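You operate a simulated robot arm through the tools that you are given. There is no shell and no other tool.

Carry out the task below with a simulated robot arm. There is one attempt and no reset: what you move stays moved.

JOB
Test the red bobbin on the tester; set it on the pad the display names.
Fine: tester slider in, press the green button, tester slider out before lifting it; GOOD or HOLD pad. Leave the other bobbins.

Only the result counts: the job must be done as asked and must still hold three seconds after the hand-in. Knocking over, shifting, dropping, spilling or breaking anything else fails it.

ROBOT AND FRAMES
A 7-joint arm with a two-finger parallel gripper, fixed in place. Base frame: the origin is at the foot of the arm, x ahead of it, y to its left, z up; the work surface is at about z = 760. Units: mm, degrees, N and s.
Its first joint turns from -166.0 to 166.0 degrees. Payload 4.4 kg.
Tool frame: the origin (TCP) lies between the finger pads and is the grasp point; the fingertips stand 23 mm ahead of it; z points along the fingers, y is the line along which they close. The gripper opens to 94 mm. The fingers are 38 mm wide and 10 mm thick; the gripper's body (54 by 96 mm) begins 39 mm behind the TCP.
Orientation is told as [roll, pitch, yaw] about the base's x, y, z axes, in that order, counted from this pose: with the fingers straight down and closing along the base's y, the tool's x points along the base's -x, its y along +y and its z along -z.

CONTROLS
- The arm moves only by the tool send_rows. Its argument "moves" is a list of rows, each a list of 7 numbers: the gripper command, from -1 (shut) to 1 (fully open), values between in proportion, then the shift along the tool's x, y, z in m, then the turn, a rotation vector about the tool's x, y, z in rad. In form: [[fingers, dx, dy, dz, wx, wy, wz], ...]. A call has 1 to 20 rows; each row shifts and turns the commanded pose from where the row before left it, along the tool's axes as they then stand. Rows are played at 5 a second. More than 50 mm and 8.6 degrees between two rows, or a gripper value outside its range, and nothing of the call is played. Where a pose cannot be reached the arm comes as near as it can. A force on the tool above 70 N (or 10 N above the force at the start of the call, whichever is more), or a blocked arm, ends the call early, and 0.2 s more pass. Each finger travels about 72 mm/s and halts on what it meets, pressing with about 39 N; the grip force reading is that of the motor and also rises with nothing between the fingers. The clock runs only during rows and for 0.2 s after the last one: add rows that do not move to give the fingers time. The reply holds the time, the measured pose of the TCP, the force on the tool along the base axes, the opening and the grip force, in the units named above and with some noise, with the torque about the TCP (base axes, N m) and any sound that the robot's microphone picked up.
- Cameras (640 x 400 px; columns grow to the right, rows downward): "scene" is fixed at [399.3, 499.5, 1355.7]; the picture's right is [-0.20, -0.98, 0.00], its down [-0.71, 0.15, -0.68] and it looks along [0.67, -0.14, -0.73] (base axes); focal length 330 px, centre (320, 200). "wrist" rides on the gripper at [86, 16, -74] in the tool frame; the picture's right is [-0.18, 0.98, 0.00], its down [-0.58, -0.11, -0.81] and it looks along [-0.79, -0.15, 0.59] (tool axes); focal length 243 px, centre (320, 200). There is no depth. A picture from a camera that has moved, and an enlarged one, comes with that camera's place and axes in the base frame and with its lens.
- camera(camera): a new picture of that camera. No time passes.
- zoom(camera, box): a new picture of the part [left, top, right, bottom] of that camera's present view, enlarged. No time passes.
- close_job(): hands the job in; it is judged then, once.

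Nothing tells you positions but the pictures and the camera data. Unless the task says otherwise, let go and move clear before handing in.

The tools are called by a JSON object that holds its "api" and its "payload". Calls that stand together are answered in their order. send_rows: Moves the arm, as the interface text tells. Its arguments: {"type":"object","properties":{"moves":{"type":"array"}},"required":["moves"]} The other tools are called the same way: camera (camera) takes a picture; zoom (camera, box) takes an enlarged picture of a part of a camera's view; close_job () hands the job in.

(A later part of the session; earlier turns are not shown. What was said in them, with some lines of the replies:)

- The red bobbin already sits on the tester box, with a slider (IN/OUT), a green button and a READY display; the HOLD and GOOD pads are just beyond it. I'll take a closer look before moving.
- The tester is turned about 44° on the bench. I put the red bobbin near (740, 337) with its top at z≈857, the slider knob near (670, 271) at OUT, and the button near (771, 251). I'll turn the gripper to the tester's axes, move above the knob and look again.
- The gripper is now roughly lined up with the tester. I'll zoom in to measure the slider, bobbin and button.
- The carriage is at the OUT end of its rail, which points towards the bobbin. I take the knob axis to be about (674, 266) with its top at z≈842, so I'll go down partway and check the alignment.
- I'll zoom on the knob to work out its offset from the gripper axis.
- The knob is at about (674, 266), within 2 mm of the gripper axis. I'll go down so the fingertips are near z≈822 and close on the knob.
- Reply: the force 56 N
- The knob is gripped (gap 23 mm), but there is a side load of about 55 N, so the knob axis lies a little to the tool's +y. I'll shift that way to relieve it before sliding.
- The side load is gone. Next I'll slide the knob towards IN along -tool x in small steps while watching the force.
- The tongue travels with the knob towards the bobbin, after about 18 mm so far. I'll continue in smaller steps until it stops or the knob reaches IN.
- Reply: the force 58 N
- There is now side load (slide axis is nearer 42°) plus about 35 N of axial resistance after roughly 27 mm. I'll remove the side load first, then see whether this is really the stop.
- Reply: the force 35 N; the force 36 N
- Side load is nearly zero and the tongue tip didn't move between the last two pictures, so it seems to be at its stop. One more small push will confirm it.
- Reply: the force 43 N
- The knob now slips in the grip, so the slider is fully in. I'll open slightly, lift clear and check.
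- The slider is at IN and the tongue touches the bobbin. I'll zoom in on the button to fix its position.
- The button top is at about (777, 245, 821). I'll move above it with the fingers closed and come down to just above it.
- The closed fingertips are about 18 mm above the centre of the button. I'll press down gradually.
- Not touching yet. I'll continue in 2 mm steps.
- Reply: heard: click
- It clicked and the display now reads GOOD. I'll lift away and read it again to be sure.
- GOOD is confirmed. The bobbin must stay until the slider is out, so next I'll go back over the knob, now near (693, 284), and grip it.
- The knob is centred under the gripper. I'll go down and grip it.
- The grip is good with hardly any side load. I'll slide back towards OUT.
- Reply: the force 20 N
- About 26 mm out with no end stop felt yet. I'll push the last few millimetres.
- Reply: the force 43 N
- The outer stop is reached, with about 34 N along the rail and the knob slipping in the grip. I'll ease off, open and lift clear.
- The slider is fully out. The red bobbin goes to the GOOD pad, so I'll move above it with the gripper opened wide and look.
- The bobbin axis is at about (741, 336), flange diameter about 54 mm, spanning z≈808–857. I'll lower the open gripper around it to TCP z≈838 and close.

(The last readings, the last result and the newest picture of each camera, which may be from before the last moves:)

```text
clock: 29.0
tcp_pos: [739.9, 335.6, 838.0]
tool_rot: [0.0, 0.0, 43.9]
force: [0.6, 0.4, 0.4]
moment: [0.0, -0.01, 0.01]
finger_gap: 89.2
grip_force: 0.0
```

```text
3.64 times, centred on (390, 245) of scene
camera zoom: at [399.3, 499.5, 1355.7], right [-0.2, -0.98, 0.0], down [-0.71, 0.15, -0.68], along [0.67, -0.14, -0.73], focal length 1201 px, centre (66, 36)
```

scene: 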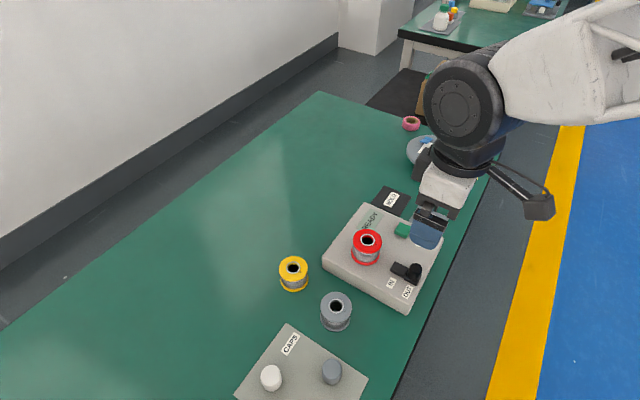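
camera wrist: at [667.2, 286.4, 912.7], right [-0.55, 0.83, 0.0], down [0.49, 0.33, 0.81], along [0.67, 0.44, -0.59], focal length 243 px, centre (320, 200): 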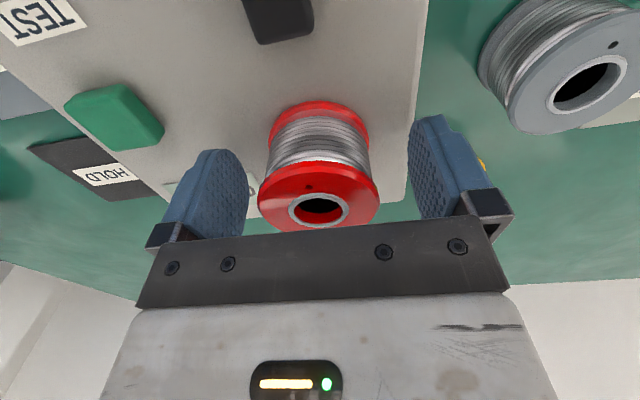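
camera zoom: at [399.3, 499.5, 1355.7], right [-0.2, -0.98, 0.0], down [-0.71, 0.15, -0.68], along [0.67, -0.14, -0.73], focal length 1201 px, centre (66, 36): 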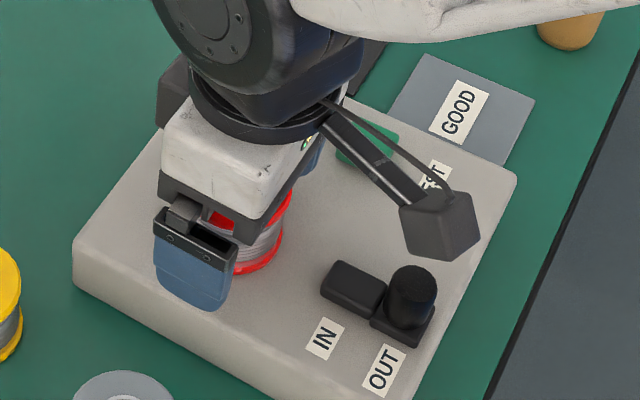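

The bobbin is centred between the fingers. I'll close on it.

{"api": "send_rows", "payload": {"moves": [[0.3, 0, 0, 0, 0, 0, 0], [-0.2, 0, 0, 0, 0, 0, 0], [-1, 0, 0, 0, 0, 0, 0], [-1, 0, 0, 0, 0, 0, 0], [-1, 0, 0, 0, 0, 0, 0]]}}

{"api": "camera", "payload": {"camera": "wrist"}}

```text
clock: 30.2
tcp_pos: [741.6, 335.8, 839.3]
tool_rot: [0.0, 0.0, 44.0]
force: [-0.9, 1.1, 0.5]
moment: [0.08, 0.03, 0.0]
finger_gap: 55.1
grip_force: 38.8
```

```text
taken
camera wrist: at [667.3, 286.5, 912.9], right [-0.55, 0.83, 0.0], down [0.49, 0.33, 0.81], along [0.67, 0.44, -0.59], focal length 243 px, centre (320, 200)
```

wrist: 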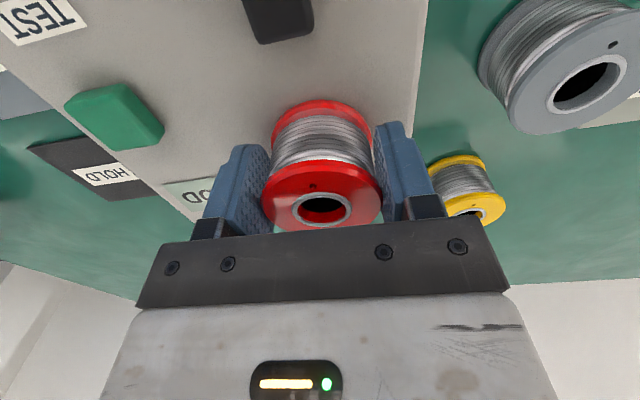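

Gripped at 55 mm with no side load. I'll lift slowly and check that the bobbin comes away cleanly.

{"api": "send_rows", "payload": {"moves": [[-1, 0, 0, -0.005, 0, 0, 0], [-1, 0, 0, -0.01, 0, 0, 0], [-1, 0, 0, -0.02, 0, 0, 0], [-1, 0, 0, -0.03, 0, 0, 0], [-1, 0, 0, -0.03, 0, 0, 0], [-1, 0, 0, 0, 0, 0, 0]]}}

{"api": "camera", "payload": {"camera": "wrist"}}

{"api": "camera", "payload": {"camera": "scene"}}

```text
clock: 31.6
tcp_pos: [738.6, 336.1, 932.7]
tool_rot: [-0.1, 0.1, 44.0]
force: [0.3, 0.5, -1.3]
moment: [0.05, 0.0, -0.01]
finger_gap: 55.0
grip_force: 38.3
```

```text
taken
camera wrist: at [666.6, 287.1, 1007.1], right [-0.55, 0.83, 0.0], down [0.49, 0.33, 0.81], along [0.67, 0.44, -0.59], focal length 243 px, centre (320, 200)
```

wrist: 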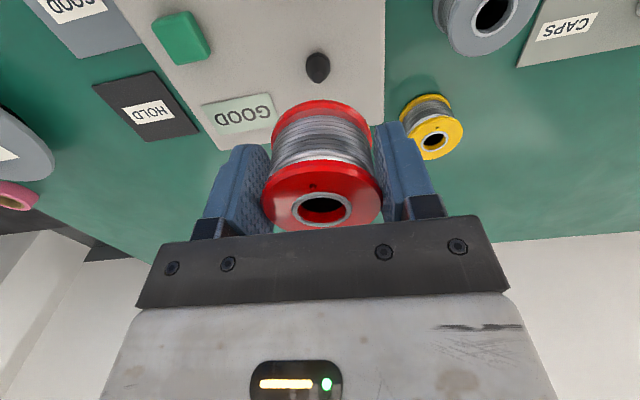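

```text
taken
```

scene: 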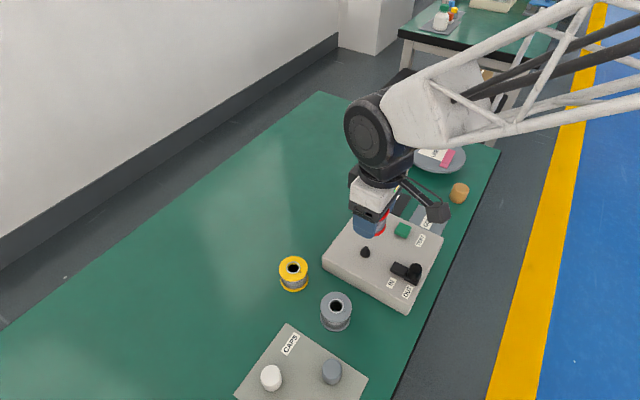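

The bobbin came cleanly off its spindle and the other items haven't moved. I'll carry it over to the GOOD pad, centred at about (828, 154).

{"api": "send_rows", "payload": {"moves": [[-1, 0.0063, -0.0192, 0, 0, 0, 0], [-1, 0.0105, -0.032, 0, 0, 0, 0], [-1, 0.0126, -0.0384, 0, 0, 0, 0], [-1, 0.0126, -0.0384, 0, 0, 0, 0], [-1, 0.0105, -0.032, 0, 0, 0, 0], [-1, 0.0063, -0.0192, 0, 0, 0, 0], [-1, 0.0042, -0.0128, 0, 0, 0, 0], [-1, 0, 0, 0, 0, 0, 0]]}}

{"api": "camera", "payload": {"camera": "wrist"}}

{"api": "zoom", "payload": {"camera": "scene", "box": [370, 150, 490, 250]}}

```text
clock: 33.4
tcp_pos: [829.0, 154.5, 931.8]
tool_rot: [0.0, -0.1, 44.0]
force: [0.4, -0.5, -1.0]
moment: [-0.02, -0.01, -0.01]
finger_gap: 55.3
grip_force: 38.7
```

```text
taken
camera wrist: at [756.2, 105.5, 1007.1], right [-0.55, 0.83, 0.0], down [0.49, 0.33, 0.81], along [0.67, 0.44, -0.59], focal length 243 px, centre (320, 200)
```

wrist: 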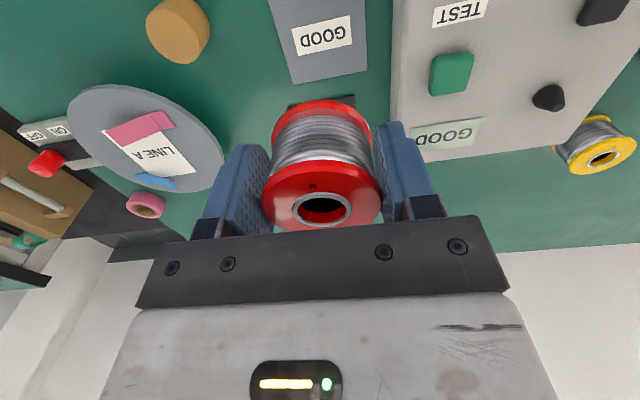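

```text
4.00 times, centred on (430, 200) of scene
camera zoom: at [399.3, 499.5, 1355.7], right [-0.2, -0.98, 0.0], down [-0.71, 0.15, -0.68], along [0.67, -0.14, -0.73], focal length 1321 px, centre (-120, 200)
```

zoom: 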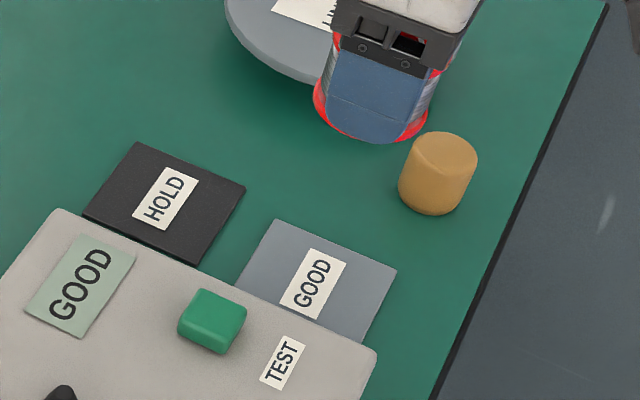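

{"api": "zoom", "payload": {"camera": "wrist", "box": [240, 0, 420, 110]}}

```text
3.56 times, centred on (330, 55) of wrist
camera zoom: at [756.2, 105.5, 1007.1], right [-0.55, 0.83, 0.0], down [0.49, 0.33, 0.81], along [0.67, 0.44, -0.59], focal length 863 px, centre (284, 716)
```

zoom: 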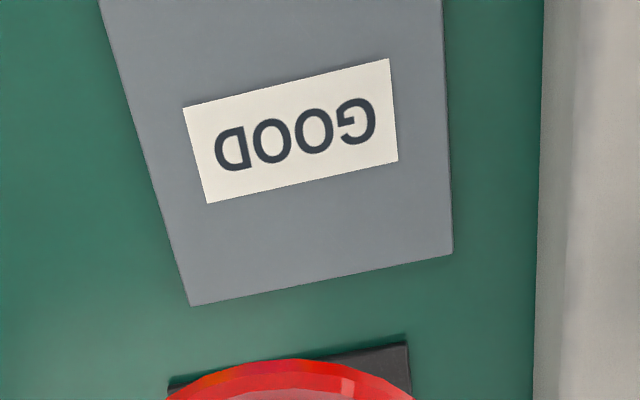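

The GOOD pad centre works out at about (828, 155), directly under the bobbin. I'll lower it most of the way.

{"api": "send_rows", "payload": {"moves": [[-1, 0, 0, 0.03, 0, 0, 0], [-1, 0, 0, 0.035, 0, 0, 0], [-1, 0, 0, 0.03, 0, 0, 0], [-1, 0, 0, 0.02, 0, 0, 0], [-1, 0, 0, 0.01, 0, 0, 0], [-1, 0, 0, 0, 0, 0, 0]]}}

{"api": "zoom", "payload": {"camera": "scene", "box": [370, 150, 490, 250]}}

{"api": "zoom", "payload": {"camera": "wrist", "box": [180, 0, 460, 240]}}

```text
clock: 34.8
tcp_pos: [827.6, 154.4, 807.8]
tool_rot: [0.0, -0.1, 44.0]
force: [0.8, -0.1, -1.1]
moment: [0.0, 0.0, 0.0]
finger_gap: 55.0
grip_force: 39.0
```

```text
4.00 times, centred on (430, 200) of scene
camera zoom: at [399.3, 499.5, 1355.7], right [-0.2, -0.98, 0.0], down [-0.71, 0.15, -0.68], along [0.67, -0.14, -0.73], focal length 1321 px, centre (-120, 200)
```

zoom: 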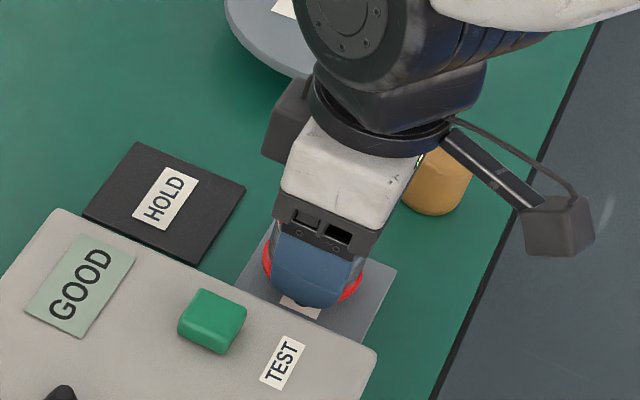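

```text
1.67 times, centred on (320, 120) of wrist
camera zoom: at [755.2, 105.7, 882.6], right [-0.55, 0.83, 0.0], down [0.49, 0.33, 0.81], along [0.67, 0.44, -0.59], focal length 404 px, centre (320, 333)
```

zoom: 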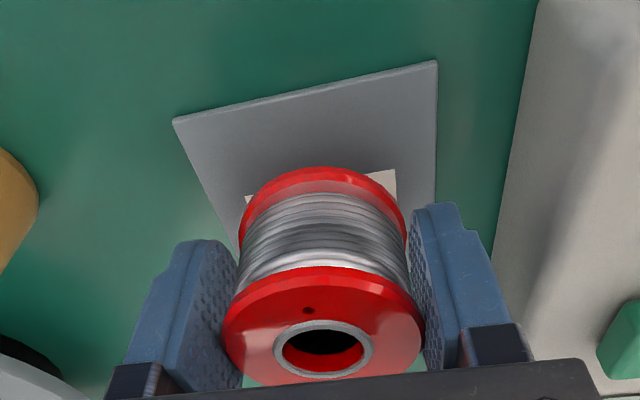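

The bobbin is centred over the pad with about 14 mm to go. I'll come down slowly and watch the vertical force.

{"api": "send_rows", "payload": {"moves": [[-1, 0, 0, 0.004, 0, 0, 0], [-1, 0, 0, 0.003, 0, 0, 0], [-1, 0, 0, 0.002, 0, 0, 0], [-1, 0, 0, 0.001, 0, 0, 0], [-1, 0, 0, 0, 0, 0, 0]]}}

{"api": "zoom", "payload": {"camera": "wrist", "box": [180, 0, 460, 240]}}

```text
clock: 36.0
tcp_pos: [829.1, 154.5, 796.9]
tool_rot: [0.0, 0.0, 44.1]
force: [0.4, -0.3, -1.6]
moment: [-0.03, -0.03, 0.03]
finger_gap: 55.2
grip_force: 39.3
```

```text
1.67 times, centred on (320, 120) of wrist
camera zoom: at [755.1, 105.6, 872.4], right [-0.55, 0.83, 0.0], down [0.49, 0.33, 0.81], along [0.67, 0.44, -0.59], focal length 404 px, centre (320, 333)
```

zoom: 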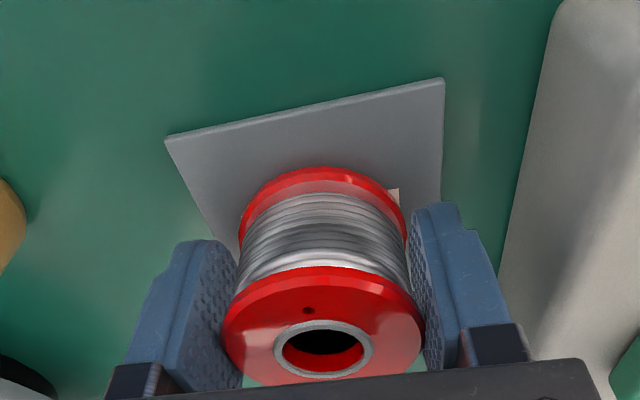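

{"api": "send_rows", "payload": {"moves": [[-1, 0, 0, 0.001, 0, 0, 0], [-1, 0, 0, 0.001, 0, 0, 0], [-1, 0, 0, 0.001, 0, 0, 0], [-1, 0, 0, 0, 0, 0, 0]]}}

```text
clock: 37.0
tcp_pos: [827.4, 153.8, 796.2]
tool_rot: [-0.1, -0.1, 44.0]
force: [-6.1, -0.7, 34.7]
moment: [0.23, -0.13, -0.04]
finger_gap: 55.2
grip_force: 39.1
```

The bobbin is seated on the pad (35 N upward at TCP z≈796). I'll ease off the pressure and open the fingers gently.

{"api": "send_rows", "payload": {"moves": [[-1, 0, 0, -0.0012, 0, 0, 0], [-1, 0, 0, 0, 0, 0, 0], [0.25, 0, 0, 0, 0, 0, 0], [0.5, 0, 0, 0, 0, 0, 0], [0.6, 0, 0, 0, 0, 0, 0], [0.6, 0, 0, 0, 0, 0, 0]]}}

{"api": "zoom", "payload": {"camera": "wrist", "box": [180, 0, 460, 240]}}

{"api": "zoom", "payload": {"camera": "scene", "box": [370, 150, 490, 250]}}

```text
clock: 38.4
tcp_pos: [828.4, 154.6, 794.8]
tool_rot: [0.1, 0.0, 44.0]
force: [1.0, -0.4, -0.4]
moment: [-0.03, 0.05, -0.04]
finger_gap: 75.3
grip_force: 0.0
```

```text
1.67 times, centred on (320, 120) of wrist
camera zoom: at [755.7, 105.7, 870.4], right [-0.55, 0.83, 0.0], down [0.49, 0.33, 0.81], along [0.67, 0.44, -0.59], focal length 404 px, centre (320, 333)
```

zoom: 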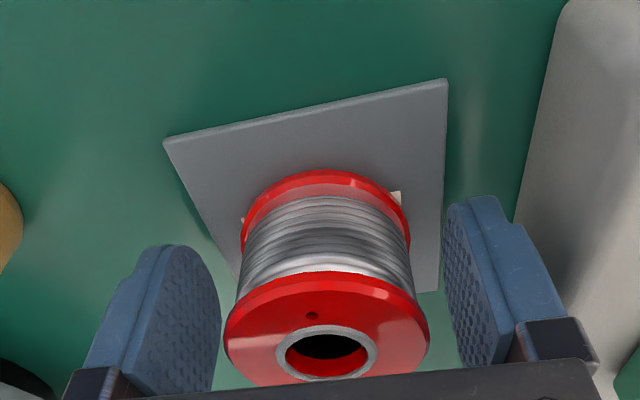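

```text
4.00 times, centred on (430, 200) of scene
camera zoom: at [399.3, 499.5, 1355.7], right [-0.2, -0.98, 0.0], down [-0.71, 0.15, -0.68], along [0.67, -0.14, -0.73], focal length 1321 px, centre (-120, 200)
```

zoom: 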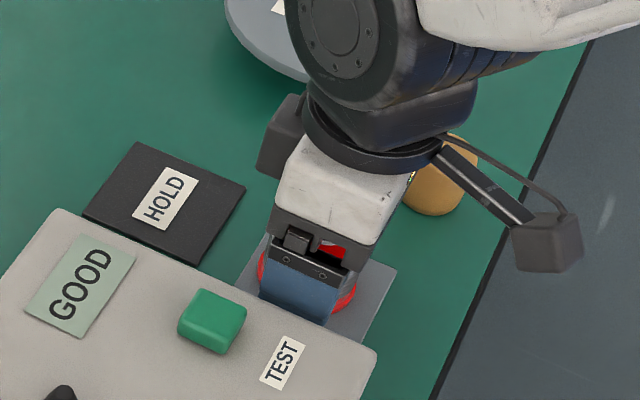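

The bobbin is standing free on the pad with clearance on both sides. I'll lift straight up and move clear for a last check.

{"api": "send_rows", "payload": {"moves": [[0.6, 0, 0, -0.01, 0, 0, 0], [0.6, 0, 0, -0.02, 0, 0, 0], [0.6, 0, 0, -0.03, 0, 0, 0], [0.6, 0, 0, -0.04, 0, 0, 0], [0.6, 0, 0, -0.04, 0, 0, 0], [0.6, 0, 0, -0.04, 0, 0, 0], [0.6, 0, 0, -0.04, 0, 0, 0], [0.6, 0.03, 0, 0, 0, 0, 0], [0.6, 0.04, 0, 0, 0, 0, 0], [0.6, 0.03, 0, 0, 0, 0, 0], [0.6, 0, 0, 0, 0, 0, 0], [0.6, 0, 0, 0, 0, 0, 0]]}}

{"api": "camera", "payload": {"camera": "scene"}}

{"api": "camera", "payload": {"camera": "wrist"}}

{"api": "zoom", "payload": {"camera": "scene", "box": [330, 170, 490, 310]}}

```text
clock: 41.0
tcp_pos: [757.7, 83.3, 1014.9]
tool_rot: [0.0, 0.0, 44.0]
force: [1.1, 0.1, -0.4]
moment: [0.01, -0.02, 0.03]
finger_gap: 75.1
grip_force: 0.0
```

```text
taken
```

scene: 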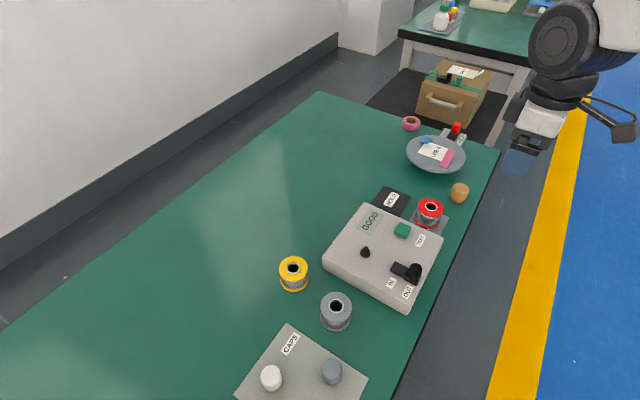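

```text
taken
camera wrist: at [684.8, 35.6, 1089.7], right [-0.55, 0.83, 0.0], down [0.49, 0.33, 0.81], along [0.67, 0.44, -0.59], focal length 243 px, centre (320, 200)
```

wrist: 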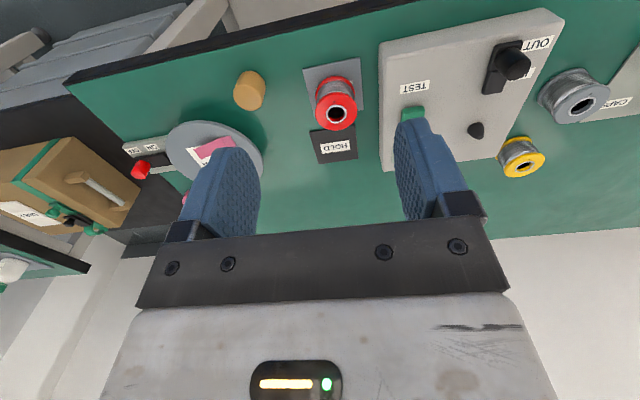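

```text
2.86 times, centred on (410, 240) of scene
camera zoom: at [399.3, 499.5, 1355.7], right [-0.2, -0.98, 0.0], down [-0.71, 0.15, -0.68], along [0.67, -0.14, -0.73], focal length 944 px, centre (63, 86)
```

zoom: 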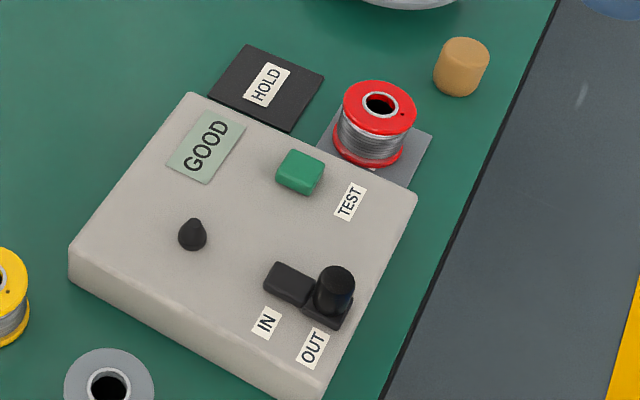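

The red bobbin stands upright on the GOOD pad and the display reads GOOD. The slider is at OUT, the other bobbins and parts are where they were, and the gripper is clear, so I'm handing in.

{"api": "close_job", "payload": {}}

```text
The job is handed in.
```

The red bobbin tested GOOD and now stands upright on the GOOD pad. I've handed the job in, but no verdict came back with the hand-in.

- **Test:** I slid the tester slider fully in and pressed the green button. It clicked, and the display changed from READY to GOOD.
- **Move:** I slid the slider fully out before lifting the bobbin off its spindle. I then set it down near the centre of the GOOD pad.
- **Everything else:** In the last pictures the other bobbins and parts were where they started. The gripper was open and well clear.
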